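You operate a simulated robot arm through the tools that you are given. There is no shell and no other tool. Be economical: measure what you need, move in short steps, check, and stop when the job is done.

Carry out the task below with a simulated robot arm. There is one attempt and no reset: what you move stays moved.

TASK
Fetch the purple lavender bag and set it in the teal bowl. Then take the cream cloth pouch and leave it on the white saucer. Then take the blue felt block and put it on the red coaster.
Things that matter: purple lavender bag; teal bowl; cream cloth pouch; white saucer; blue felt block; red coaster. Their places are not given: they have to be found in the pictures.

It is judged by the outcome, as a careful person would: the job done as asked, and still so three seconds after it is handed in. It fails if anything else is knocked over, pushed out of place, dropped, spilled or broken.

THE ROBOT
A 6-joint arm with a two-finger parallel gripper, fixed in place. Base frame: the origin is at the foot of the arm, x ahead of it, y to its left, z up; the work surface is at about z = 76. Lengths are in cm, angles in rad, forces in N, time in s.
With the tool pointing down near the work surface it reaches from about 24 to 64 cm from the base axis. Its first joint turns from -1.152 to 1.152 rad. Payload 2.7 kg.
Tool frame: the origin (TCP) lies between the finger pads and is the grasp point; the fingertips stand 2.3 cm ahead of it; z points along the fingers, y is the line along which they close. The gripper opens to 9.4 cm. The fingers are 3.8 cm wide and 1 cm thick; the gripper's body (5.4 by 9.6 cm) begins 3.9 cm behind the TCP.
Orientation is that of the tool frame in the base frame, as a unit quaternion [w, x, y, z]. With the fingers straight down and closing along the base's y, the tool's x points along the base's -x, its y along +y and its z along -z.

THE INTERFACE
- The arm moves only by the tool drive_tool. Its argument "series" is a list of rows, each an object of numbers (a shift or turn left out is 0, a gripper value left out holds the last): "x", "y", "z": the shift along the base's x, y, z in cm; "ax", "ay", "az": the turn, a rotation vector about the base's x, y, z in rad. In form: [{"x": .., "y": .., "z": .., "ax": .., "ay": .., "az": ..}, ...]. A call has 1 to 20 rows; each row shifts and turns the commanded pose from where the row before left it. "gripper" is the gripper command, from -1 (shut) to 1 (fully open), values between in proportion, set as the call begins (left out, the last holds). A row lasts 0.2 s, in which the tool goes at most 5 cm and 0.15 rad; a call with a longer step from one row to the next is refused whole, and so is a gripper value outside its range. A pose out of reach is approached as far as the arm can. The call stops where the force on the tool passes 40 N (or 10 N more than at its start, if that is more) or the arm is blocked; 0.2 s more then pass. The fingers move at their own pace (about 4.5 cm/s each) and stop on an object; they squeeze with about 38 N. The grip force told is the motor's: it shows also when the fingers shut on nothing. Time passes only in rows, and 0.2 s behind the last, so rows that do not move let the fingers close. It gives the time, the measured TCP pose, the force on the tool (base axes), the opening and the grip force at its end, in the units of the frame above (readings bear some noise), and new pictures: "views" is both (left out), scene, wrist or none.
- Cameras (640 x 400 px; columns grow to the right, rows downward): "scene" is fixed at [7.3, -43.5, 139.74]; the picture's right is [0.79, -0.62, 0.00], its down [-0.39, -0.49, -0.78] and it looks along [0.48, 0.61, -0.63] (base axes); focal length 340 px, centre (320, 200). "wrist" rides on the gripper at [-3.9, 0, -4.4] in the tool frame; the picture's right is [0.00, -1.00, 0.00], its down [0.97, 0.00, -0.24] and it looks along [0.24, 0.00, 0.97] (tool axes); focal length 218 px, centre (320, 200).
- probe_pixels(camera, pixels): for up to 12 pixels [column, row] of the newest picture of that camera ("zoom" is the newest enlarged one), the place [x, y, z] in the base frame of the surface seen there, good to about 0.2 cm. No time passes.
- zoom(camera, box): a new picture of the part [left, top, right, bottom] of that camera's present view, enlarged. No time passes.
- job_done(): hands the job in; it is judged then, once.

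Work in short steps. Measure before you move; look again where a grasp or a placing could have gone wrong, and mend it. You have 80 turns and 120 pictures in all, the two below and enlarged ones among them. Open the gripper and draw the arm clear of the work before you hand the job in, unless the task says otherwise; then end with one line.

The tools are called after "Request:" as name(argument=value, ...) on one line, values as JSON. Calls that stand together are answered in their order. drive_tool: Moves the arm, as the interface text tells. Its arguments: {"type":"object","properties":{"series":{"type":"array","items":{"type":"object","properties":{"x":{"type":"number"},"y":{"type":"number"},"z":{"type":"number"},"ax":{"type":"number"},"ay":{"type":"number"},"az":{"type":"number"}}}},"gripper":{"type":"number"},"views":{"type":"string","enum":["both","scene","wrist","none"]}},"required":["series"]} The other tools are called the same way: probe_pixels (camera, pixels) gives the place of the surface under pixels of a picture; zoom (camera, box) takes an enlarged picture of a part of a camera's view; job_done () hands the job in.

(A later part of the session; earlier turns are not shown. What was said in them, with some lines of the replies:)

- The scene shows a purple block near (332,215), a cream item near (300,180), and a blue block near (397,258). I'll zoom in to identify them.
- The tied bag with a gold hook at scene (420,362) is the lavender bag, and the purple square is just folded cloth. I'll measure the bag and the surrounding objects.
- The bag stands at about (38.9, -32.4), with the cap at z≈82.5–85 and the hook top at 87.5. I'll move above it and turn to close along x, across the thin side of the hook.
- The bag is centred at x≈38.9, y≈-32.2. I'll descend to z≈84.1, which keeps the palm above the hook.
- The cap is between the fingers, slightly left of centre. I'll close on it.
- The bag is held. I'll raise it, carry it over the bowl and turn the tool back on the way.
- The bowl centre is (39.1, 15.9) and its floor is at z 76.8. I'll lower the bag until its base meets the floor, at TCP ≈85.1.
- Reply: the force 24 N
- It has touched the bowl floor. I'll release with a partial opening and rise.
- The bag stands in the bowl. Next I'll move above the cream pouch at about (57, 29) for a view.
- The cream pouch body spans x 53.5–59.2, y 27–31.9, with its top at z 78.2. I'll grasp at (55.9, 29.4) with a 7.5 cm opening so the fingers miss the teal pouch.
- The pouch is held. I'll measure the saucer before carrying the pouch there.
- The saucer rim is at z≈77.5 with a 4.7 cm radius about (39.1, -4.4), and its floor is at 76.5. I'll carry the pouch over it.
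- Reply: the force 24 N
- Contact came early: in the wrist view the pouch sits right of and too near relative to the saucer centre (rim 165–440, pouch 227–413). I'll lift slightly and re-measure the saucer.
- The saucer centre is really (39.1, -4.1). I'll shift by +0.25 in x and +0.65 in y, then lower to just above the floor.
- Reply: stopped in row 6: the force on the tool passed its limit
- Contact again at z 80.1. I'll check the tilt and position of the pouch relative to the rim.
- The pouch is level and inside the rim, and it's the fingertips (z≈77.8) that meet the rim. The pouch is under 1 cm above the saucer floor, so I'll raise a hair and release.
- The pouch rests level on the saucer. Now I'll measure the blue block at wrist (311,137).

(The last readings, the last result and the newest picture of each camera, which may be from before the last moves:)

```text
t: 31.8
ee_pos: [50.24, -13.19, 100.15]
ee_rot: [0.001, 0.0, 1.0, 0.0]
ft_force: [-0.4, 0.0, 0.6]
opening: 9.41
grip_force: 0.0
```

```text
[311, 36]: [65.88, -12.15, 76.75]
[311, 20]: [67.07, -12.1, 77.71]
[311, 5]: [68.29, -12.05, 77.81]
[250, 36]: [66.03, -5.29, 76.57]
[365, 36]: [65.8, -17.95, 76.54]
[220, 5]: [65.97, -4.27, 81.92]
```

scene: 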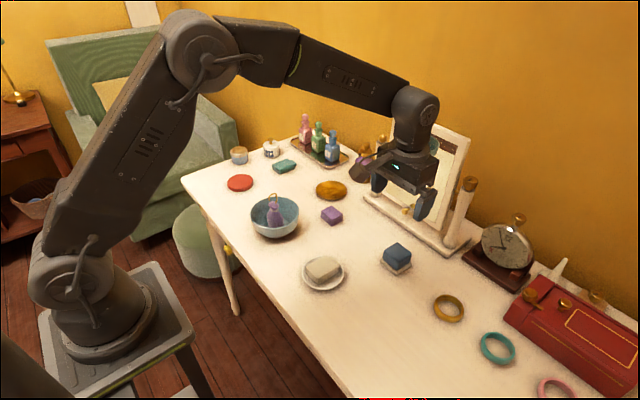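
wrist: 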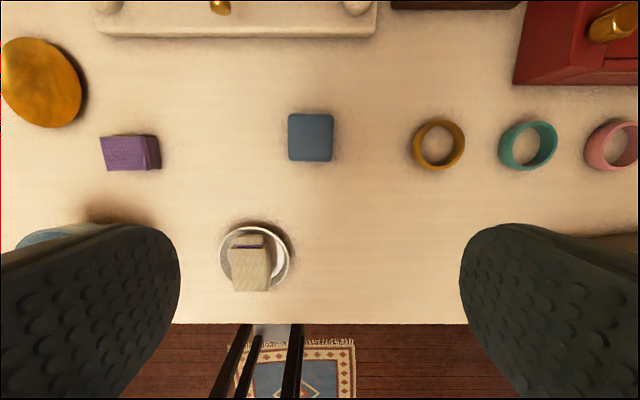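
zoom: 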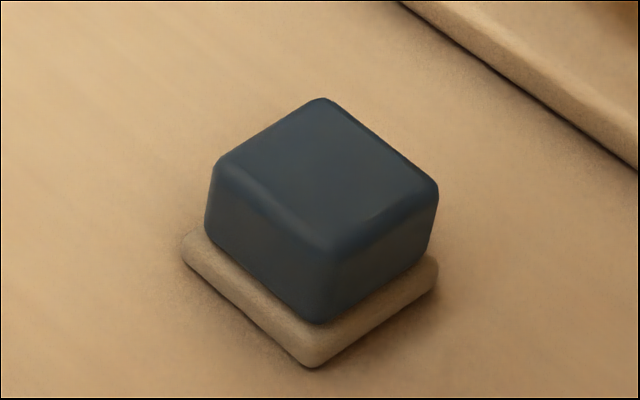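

The mirror starts at x≥65, so there's clearance. I'll descend onto the block at (54.9, -12.15) to z≈80.0, with the tips just above the cream pad.

Request:
drive_tool(series=[{"x": 1.6, "y": 0.35, "z": -4}, {"x": 1.5, "y": 0.35, "z": -4}, {"x": 1.5, "y": 0.35, "z": -4}, {"z": -4}, {"z": -2.5}, {"z": -1.6}, {}])

Request:
zoom(camera="scene", box=[347, 205, 447, 285])

```text
t: 33.4
ee_pos: [54.86, -11.72, 79.89]
ee_rot: [0.001, -0.001, 1.0, 0.0]
ft_force: [-0.3, -0.1, -0.4]
opening: 9.4
grip_force: 0.0
```

scene: 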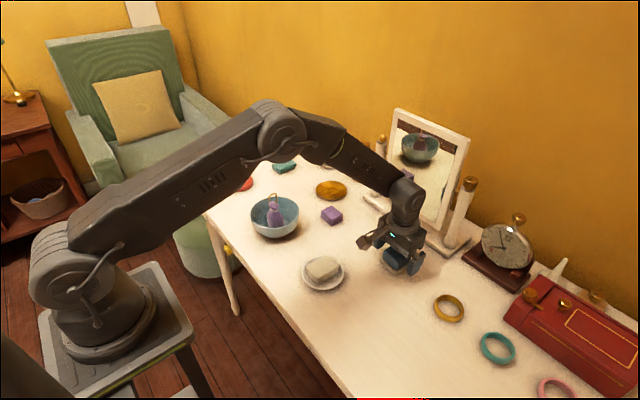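
wrist: 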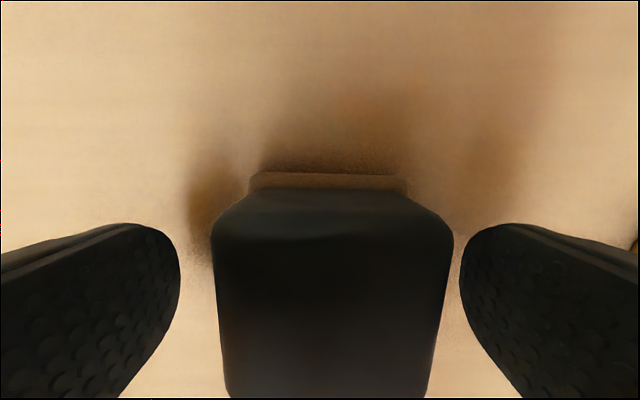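

```text
5.00 times, centred on (397, 245) of scene
```

zoom: 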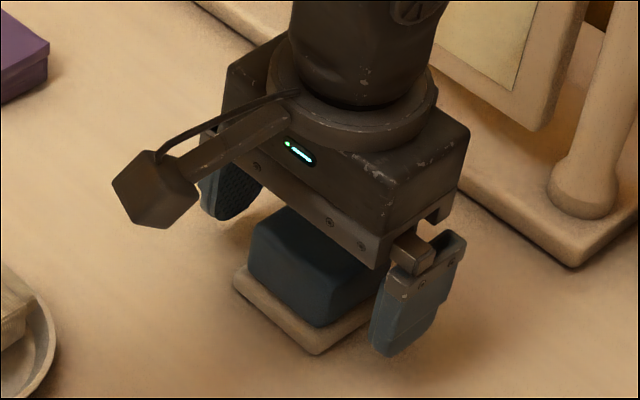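

The block is slightly right of centre (columns 211–453). I'll shift -0.4 in y and close.

Request:
drive_tool(series=[{"y": -0.4, "z": 0.05}, {}], views="none")

Request:
drive_tool(series=[{}, {}, {}, {}, {}, {}], gripper=-1, views="none")

Request:
drive_tool(series=[{"z": 0.5}, {"z": 1}, {"z": 2}, {}])

Request:
zoom(camera="scene", box=[347, 205, 447, 285])

```text
t: 34.0
ee_pos: [54.83, -12.3, 79.93]
ee_rot: [0.001, 0.0, 1.0, 0.0]
ft_force: [0.2, -0.2, -0.5]
opening: 9.41
grip_force: 0.0
```

```text
t: 35.4
ee_pos: [54.8, -12.31, 79.91]
ee_rot: [0.002, -0.001, 1.0, 0.001]
ft_force: [0.1, -0.4, -0.1]
opening: 5.15
grip_force: 38.0
```

```text
t: 36.4
ee_pos: [54.97, -12.26, 83.59]
ee_rot: [0.003, -0.001, 1.0, -0.001]
ft_force: [-0.3, 0.4, -0.5]
opening: 5.13
grip_force: 38.6
```

scene: 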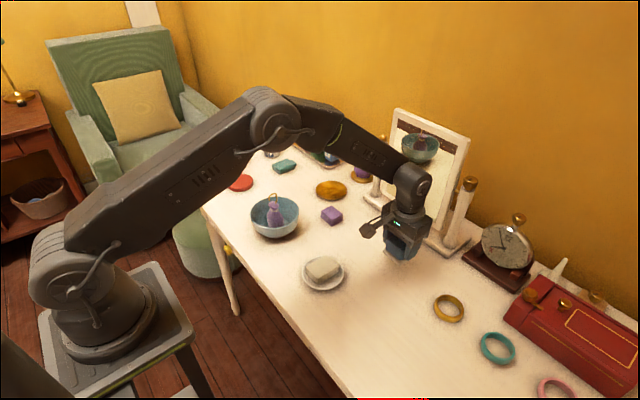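
wrist: 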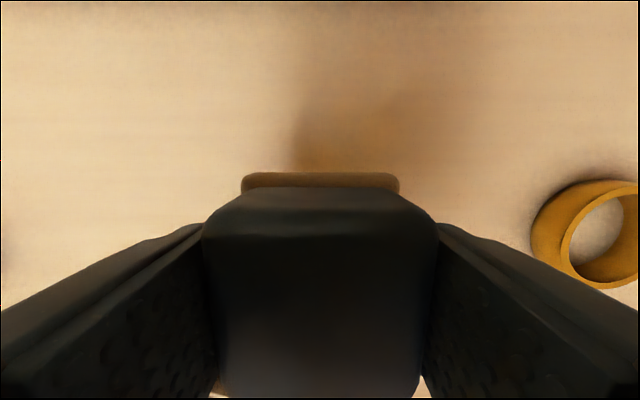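

```text
5.00 times, centred on (397, 245) of scene
```

zoom: 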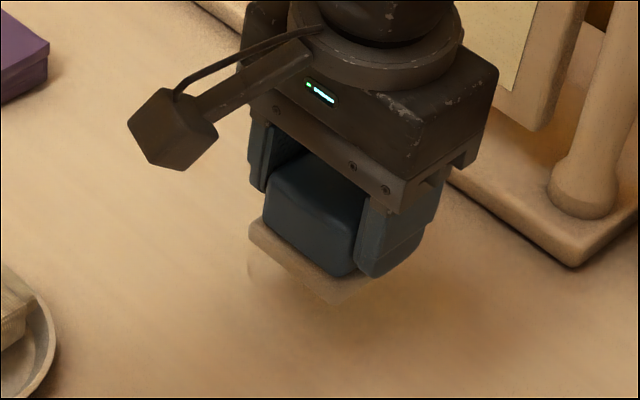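

The cream base is attached to the blue block, so they lift as one piece. I'll lift high and carry it over the red coaster near (40.7, 38.9).

Request:
drive_tool(series=[{"z": 4}, {"z": 4}, {"z": 4}, {"z": 3.5}, {"x": -1.3, "y": 4.65}, {"x": -1.3, "y": 4.65}, {"x": -1.3, "y": 4.65}, {"x": -1.3, "y": 4.65}, {"x": -1.3, "y": 4.65}, {"x": -1.3, "y": 4.65}, {"x": -1.3, "y": 4.65}, {"x": -1.3, "y": 4.65}, {"x": -1.3, "y": 4.65}, {"x": -1.3, "y": 4.65}, {"x": -1.3, "y": 4.65}, {}, {}])

```text
t: 40.0
ee_pos: [40.57, 38.74, 98.94]
ee_rot: [0.001, 0.0, 1.0, 0.0]
ft_force: [0.8, 0.4, -1.1]
opening: 5.11
grip_force: 37.8
```

scene: 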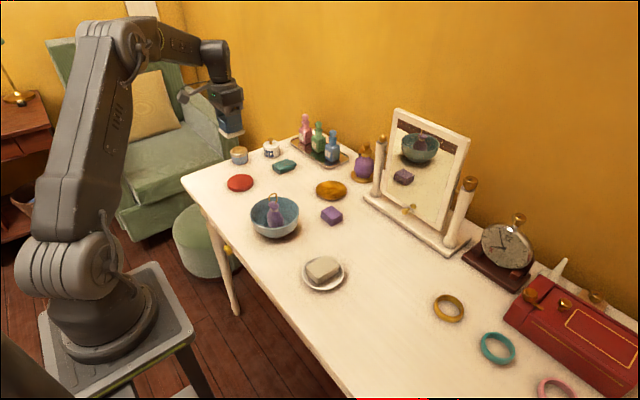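
wrist: 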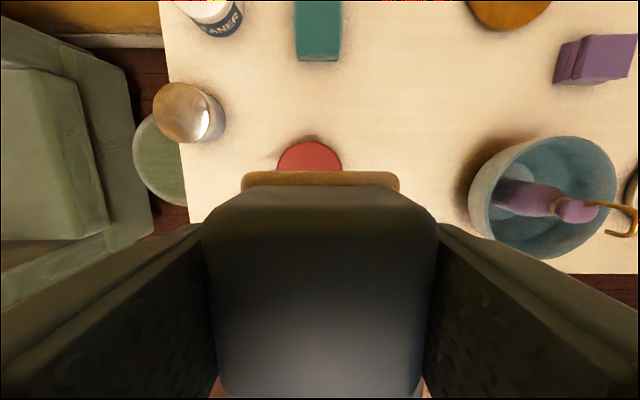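

Request:
probe_pixels(camera="scene", pixels=[[228, 182], [252, 181], [240, 175], [238, 189], [240, 181], [240, 150], [247, 156]])

Request:
zoom(camera="scene", box=[200, 140, 280, 210])

Request:
probe_pixels(camera="wrist", pixels=[[310, 142], [280, 160], [339, 160], [320, 178], [320, 230], [240, 190], [400, 190], [190, 110], [110, 100]])

```text
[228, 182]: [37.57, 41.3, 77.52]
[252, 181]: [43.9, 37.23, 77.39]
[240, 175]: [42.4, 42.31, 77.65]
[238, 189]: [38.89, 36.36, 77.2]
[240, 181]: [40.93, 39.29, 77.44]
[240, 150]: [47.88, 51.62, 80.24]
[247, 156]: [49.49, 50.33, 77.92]
```

```text
5.71 times, centred on (240, 175) of scene
```

zoom: 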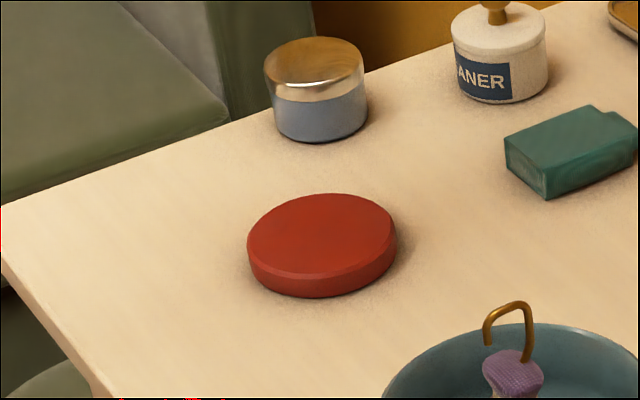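

```text
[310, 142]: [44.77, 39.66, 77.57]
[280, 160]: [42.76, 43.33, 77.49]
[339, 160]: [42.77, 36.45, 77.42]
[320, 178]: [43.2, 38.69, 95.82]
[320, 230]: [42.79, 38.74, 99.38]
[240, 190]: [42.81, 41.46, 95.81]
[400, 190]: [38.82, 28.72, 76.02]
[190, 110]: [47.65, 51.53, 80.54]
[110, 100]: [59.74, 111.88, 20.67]
```

The coaster centre is ≈(40.8, 39.4), radius ≈3.8, top z 77.5. I'll align and lower to just above contact (TCP ≈81.7).

Request:
drive_tool(series=[{"x": 0.08, "y": 0.65, "z": -4}, {"z": -4}, {"z": -4}, {"z": -3}, {"z": -1.5}, {"z": -0.6}, {}])

Request:
zoom(camera="scene", box=[190, 140, 290, 210])

```text
t: 41.6
ee_pos: [40.63, 39.46, 81.81]
ee_rot: [0.001, 0.0, 1.0, 0.0]
ft_force: [-0.6, -0.7, -0.3]
opening: 5.1
grip_force: 37.4
```

scene: 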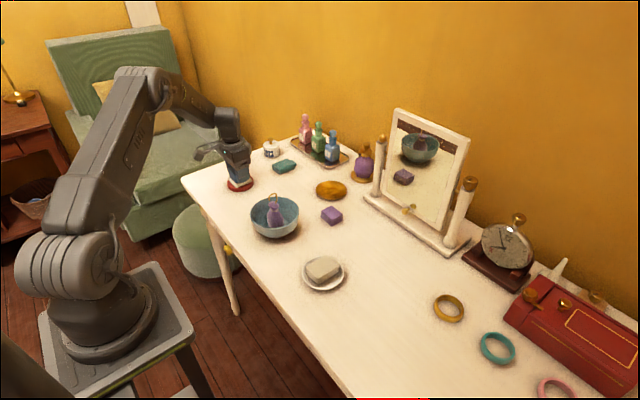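
wrist: 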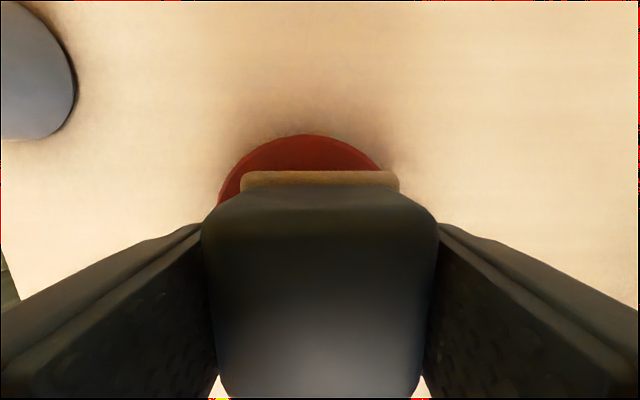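

```text
5.71 times, centred on (240, 175) of scene
```

zoom: 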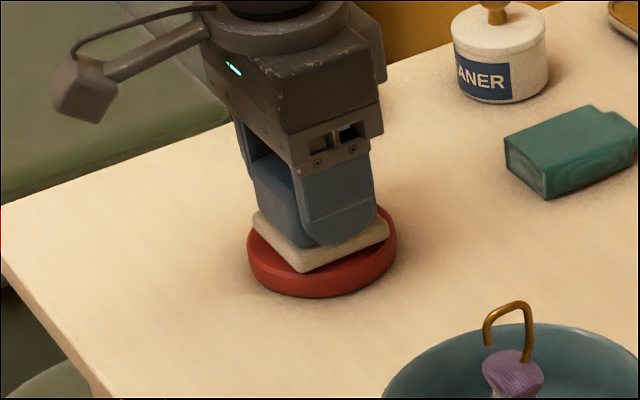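

Request:
probe_pixels(camera="wrist", pixels=[[303, 137], [262, 148], [345, 148], [235, 172], [375, 164], [320, 178], [247, 182], [392, 182]])

```text
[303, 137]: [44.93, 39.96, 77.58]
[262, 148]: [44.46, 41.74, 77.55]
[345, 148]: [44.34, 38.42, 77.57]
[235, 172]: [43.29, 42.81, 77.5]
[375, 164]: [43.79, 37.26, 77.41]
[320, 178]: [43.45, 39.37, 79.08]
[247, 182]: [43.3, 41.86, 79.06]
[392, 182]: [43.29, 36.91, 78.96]
```

The coaster centre is nearer (41.2, 40.0) and the base is centred at (40.9, 39.4). I'll shift +0.35, +0.6 and lower to contact.

Request:
drive_tool(series=[{"x": 0.35, "y": 0.6}, {}, {"z": -0.15}, {"z": -0.15}, {}], views="wrist")

```text
t: 42.8
ee_pos: [41.05, 39.99, 81.67]
ee_rot: [0.001, -0.001, 1.0, 0.0]
ft_force: [-0.4, 0.0, -1.0]
opening: 5.11
grip_force: 38.2
```

wrist: 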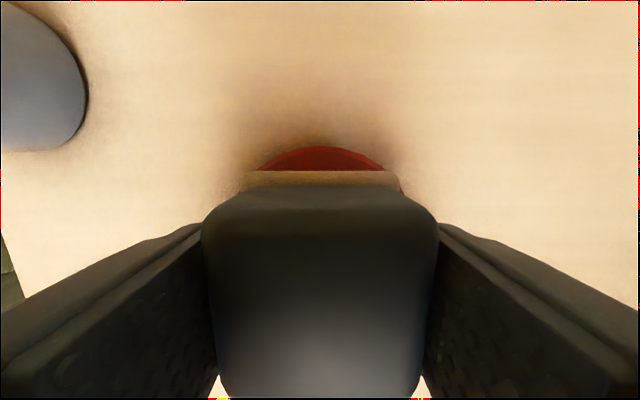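

Request:
drive_tool(series=[{"z": -0.15}, {"z": -0.12}, {}], views="none")

Request:
zoom(camera="scene", box=[190, 140, 290, 210])

```text
t: 43.6
ee_pos: [41.12, 39.95, 81.55]
ee_rot: [0.003, -0.002, 1.0, 0.001]
ft_force: [-3.7, -2.7, 15.6]
opening: 5.13
grip_force: 38.2
```

```text
5.71 times, centred on (240, 175) of scene
```

zoom: 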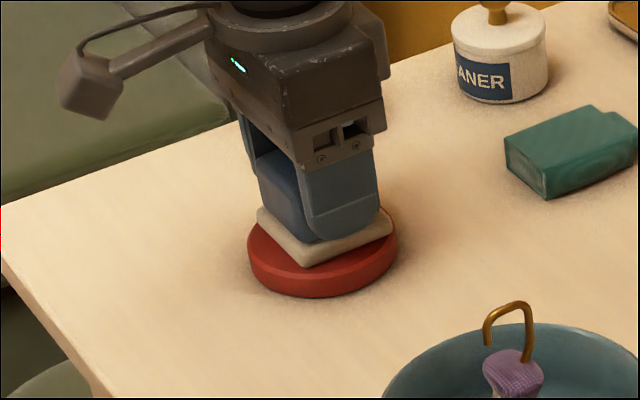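

Contact made, and the base is centred on the coaster. I'll release and retreat.

Request:
drive_tool(series=[{"z": 0.05}, {}, {}, {}], gripper=0.6, views="none")

Request:
drive_tool(series=[{"z": 2}, {"z": 4}, {"z": 5}, {"z": 5}, {"x": -2, "y": -4, "z": 2}, {"x": -2, "y": -4, "z": 2}, {"y": -4}, {"y": -4}, {}, {}], gripper=0.7)

Request:
zoom(camera="scene", box=[190, 140, 360, 300])

```text
t: 44.6
ee_pos: [41.04, 40.1, 81.42]
ee_rot: [0.002, -0.001, 1.0, 0.0]
ft_force: [-1.3, -0.6, -0.5]
opening: 7.52
grip_force: 0.0
```

```text
t: 46.8
ee_pos: [37.08, 24.14, 101.5]
ee_rot: [0.003, -0.001, 1.0, 0.0]
ft_force: [0.2, 0.7, 0.3]
opening: 7.99
grip_force: 0.0
```

scene: 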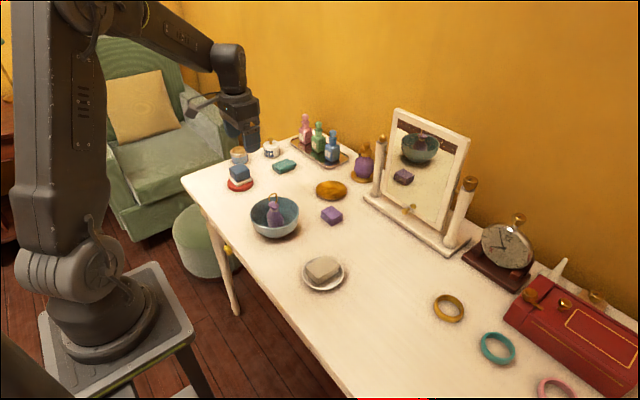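
wrist: 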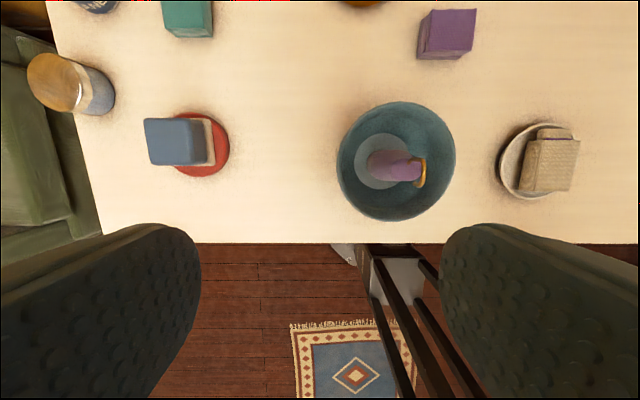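

```text
2.50 times, centred on (275, 220) of scene
```

zoom: 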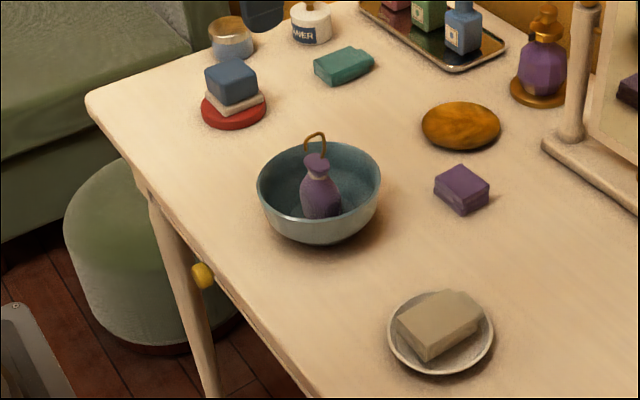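

All three items are in place, the gripper is open and the arm is clear, so I'm handing in.

Request:
job_done()

```text
The job is handed in.
```

The lavender bag is in the teal bowl, the cream pouch is on the white saucer, and the blue block is on the red coaster; the block's cream base came up with it, so it sits there too.
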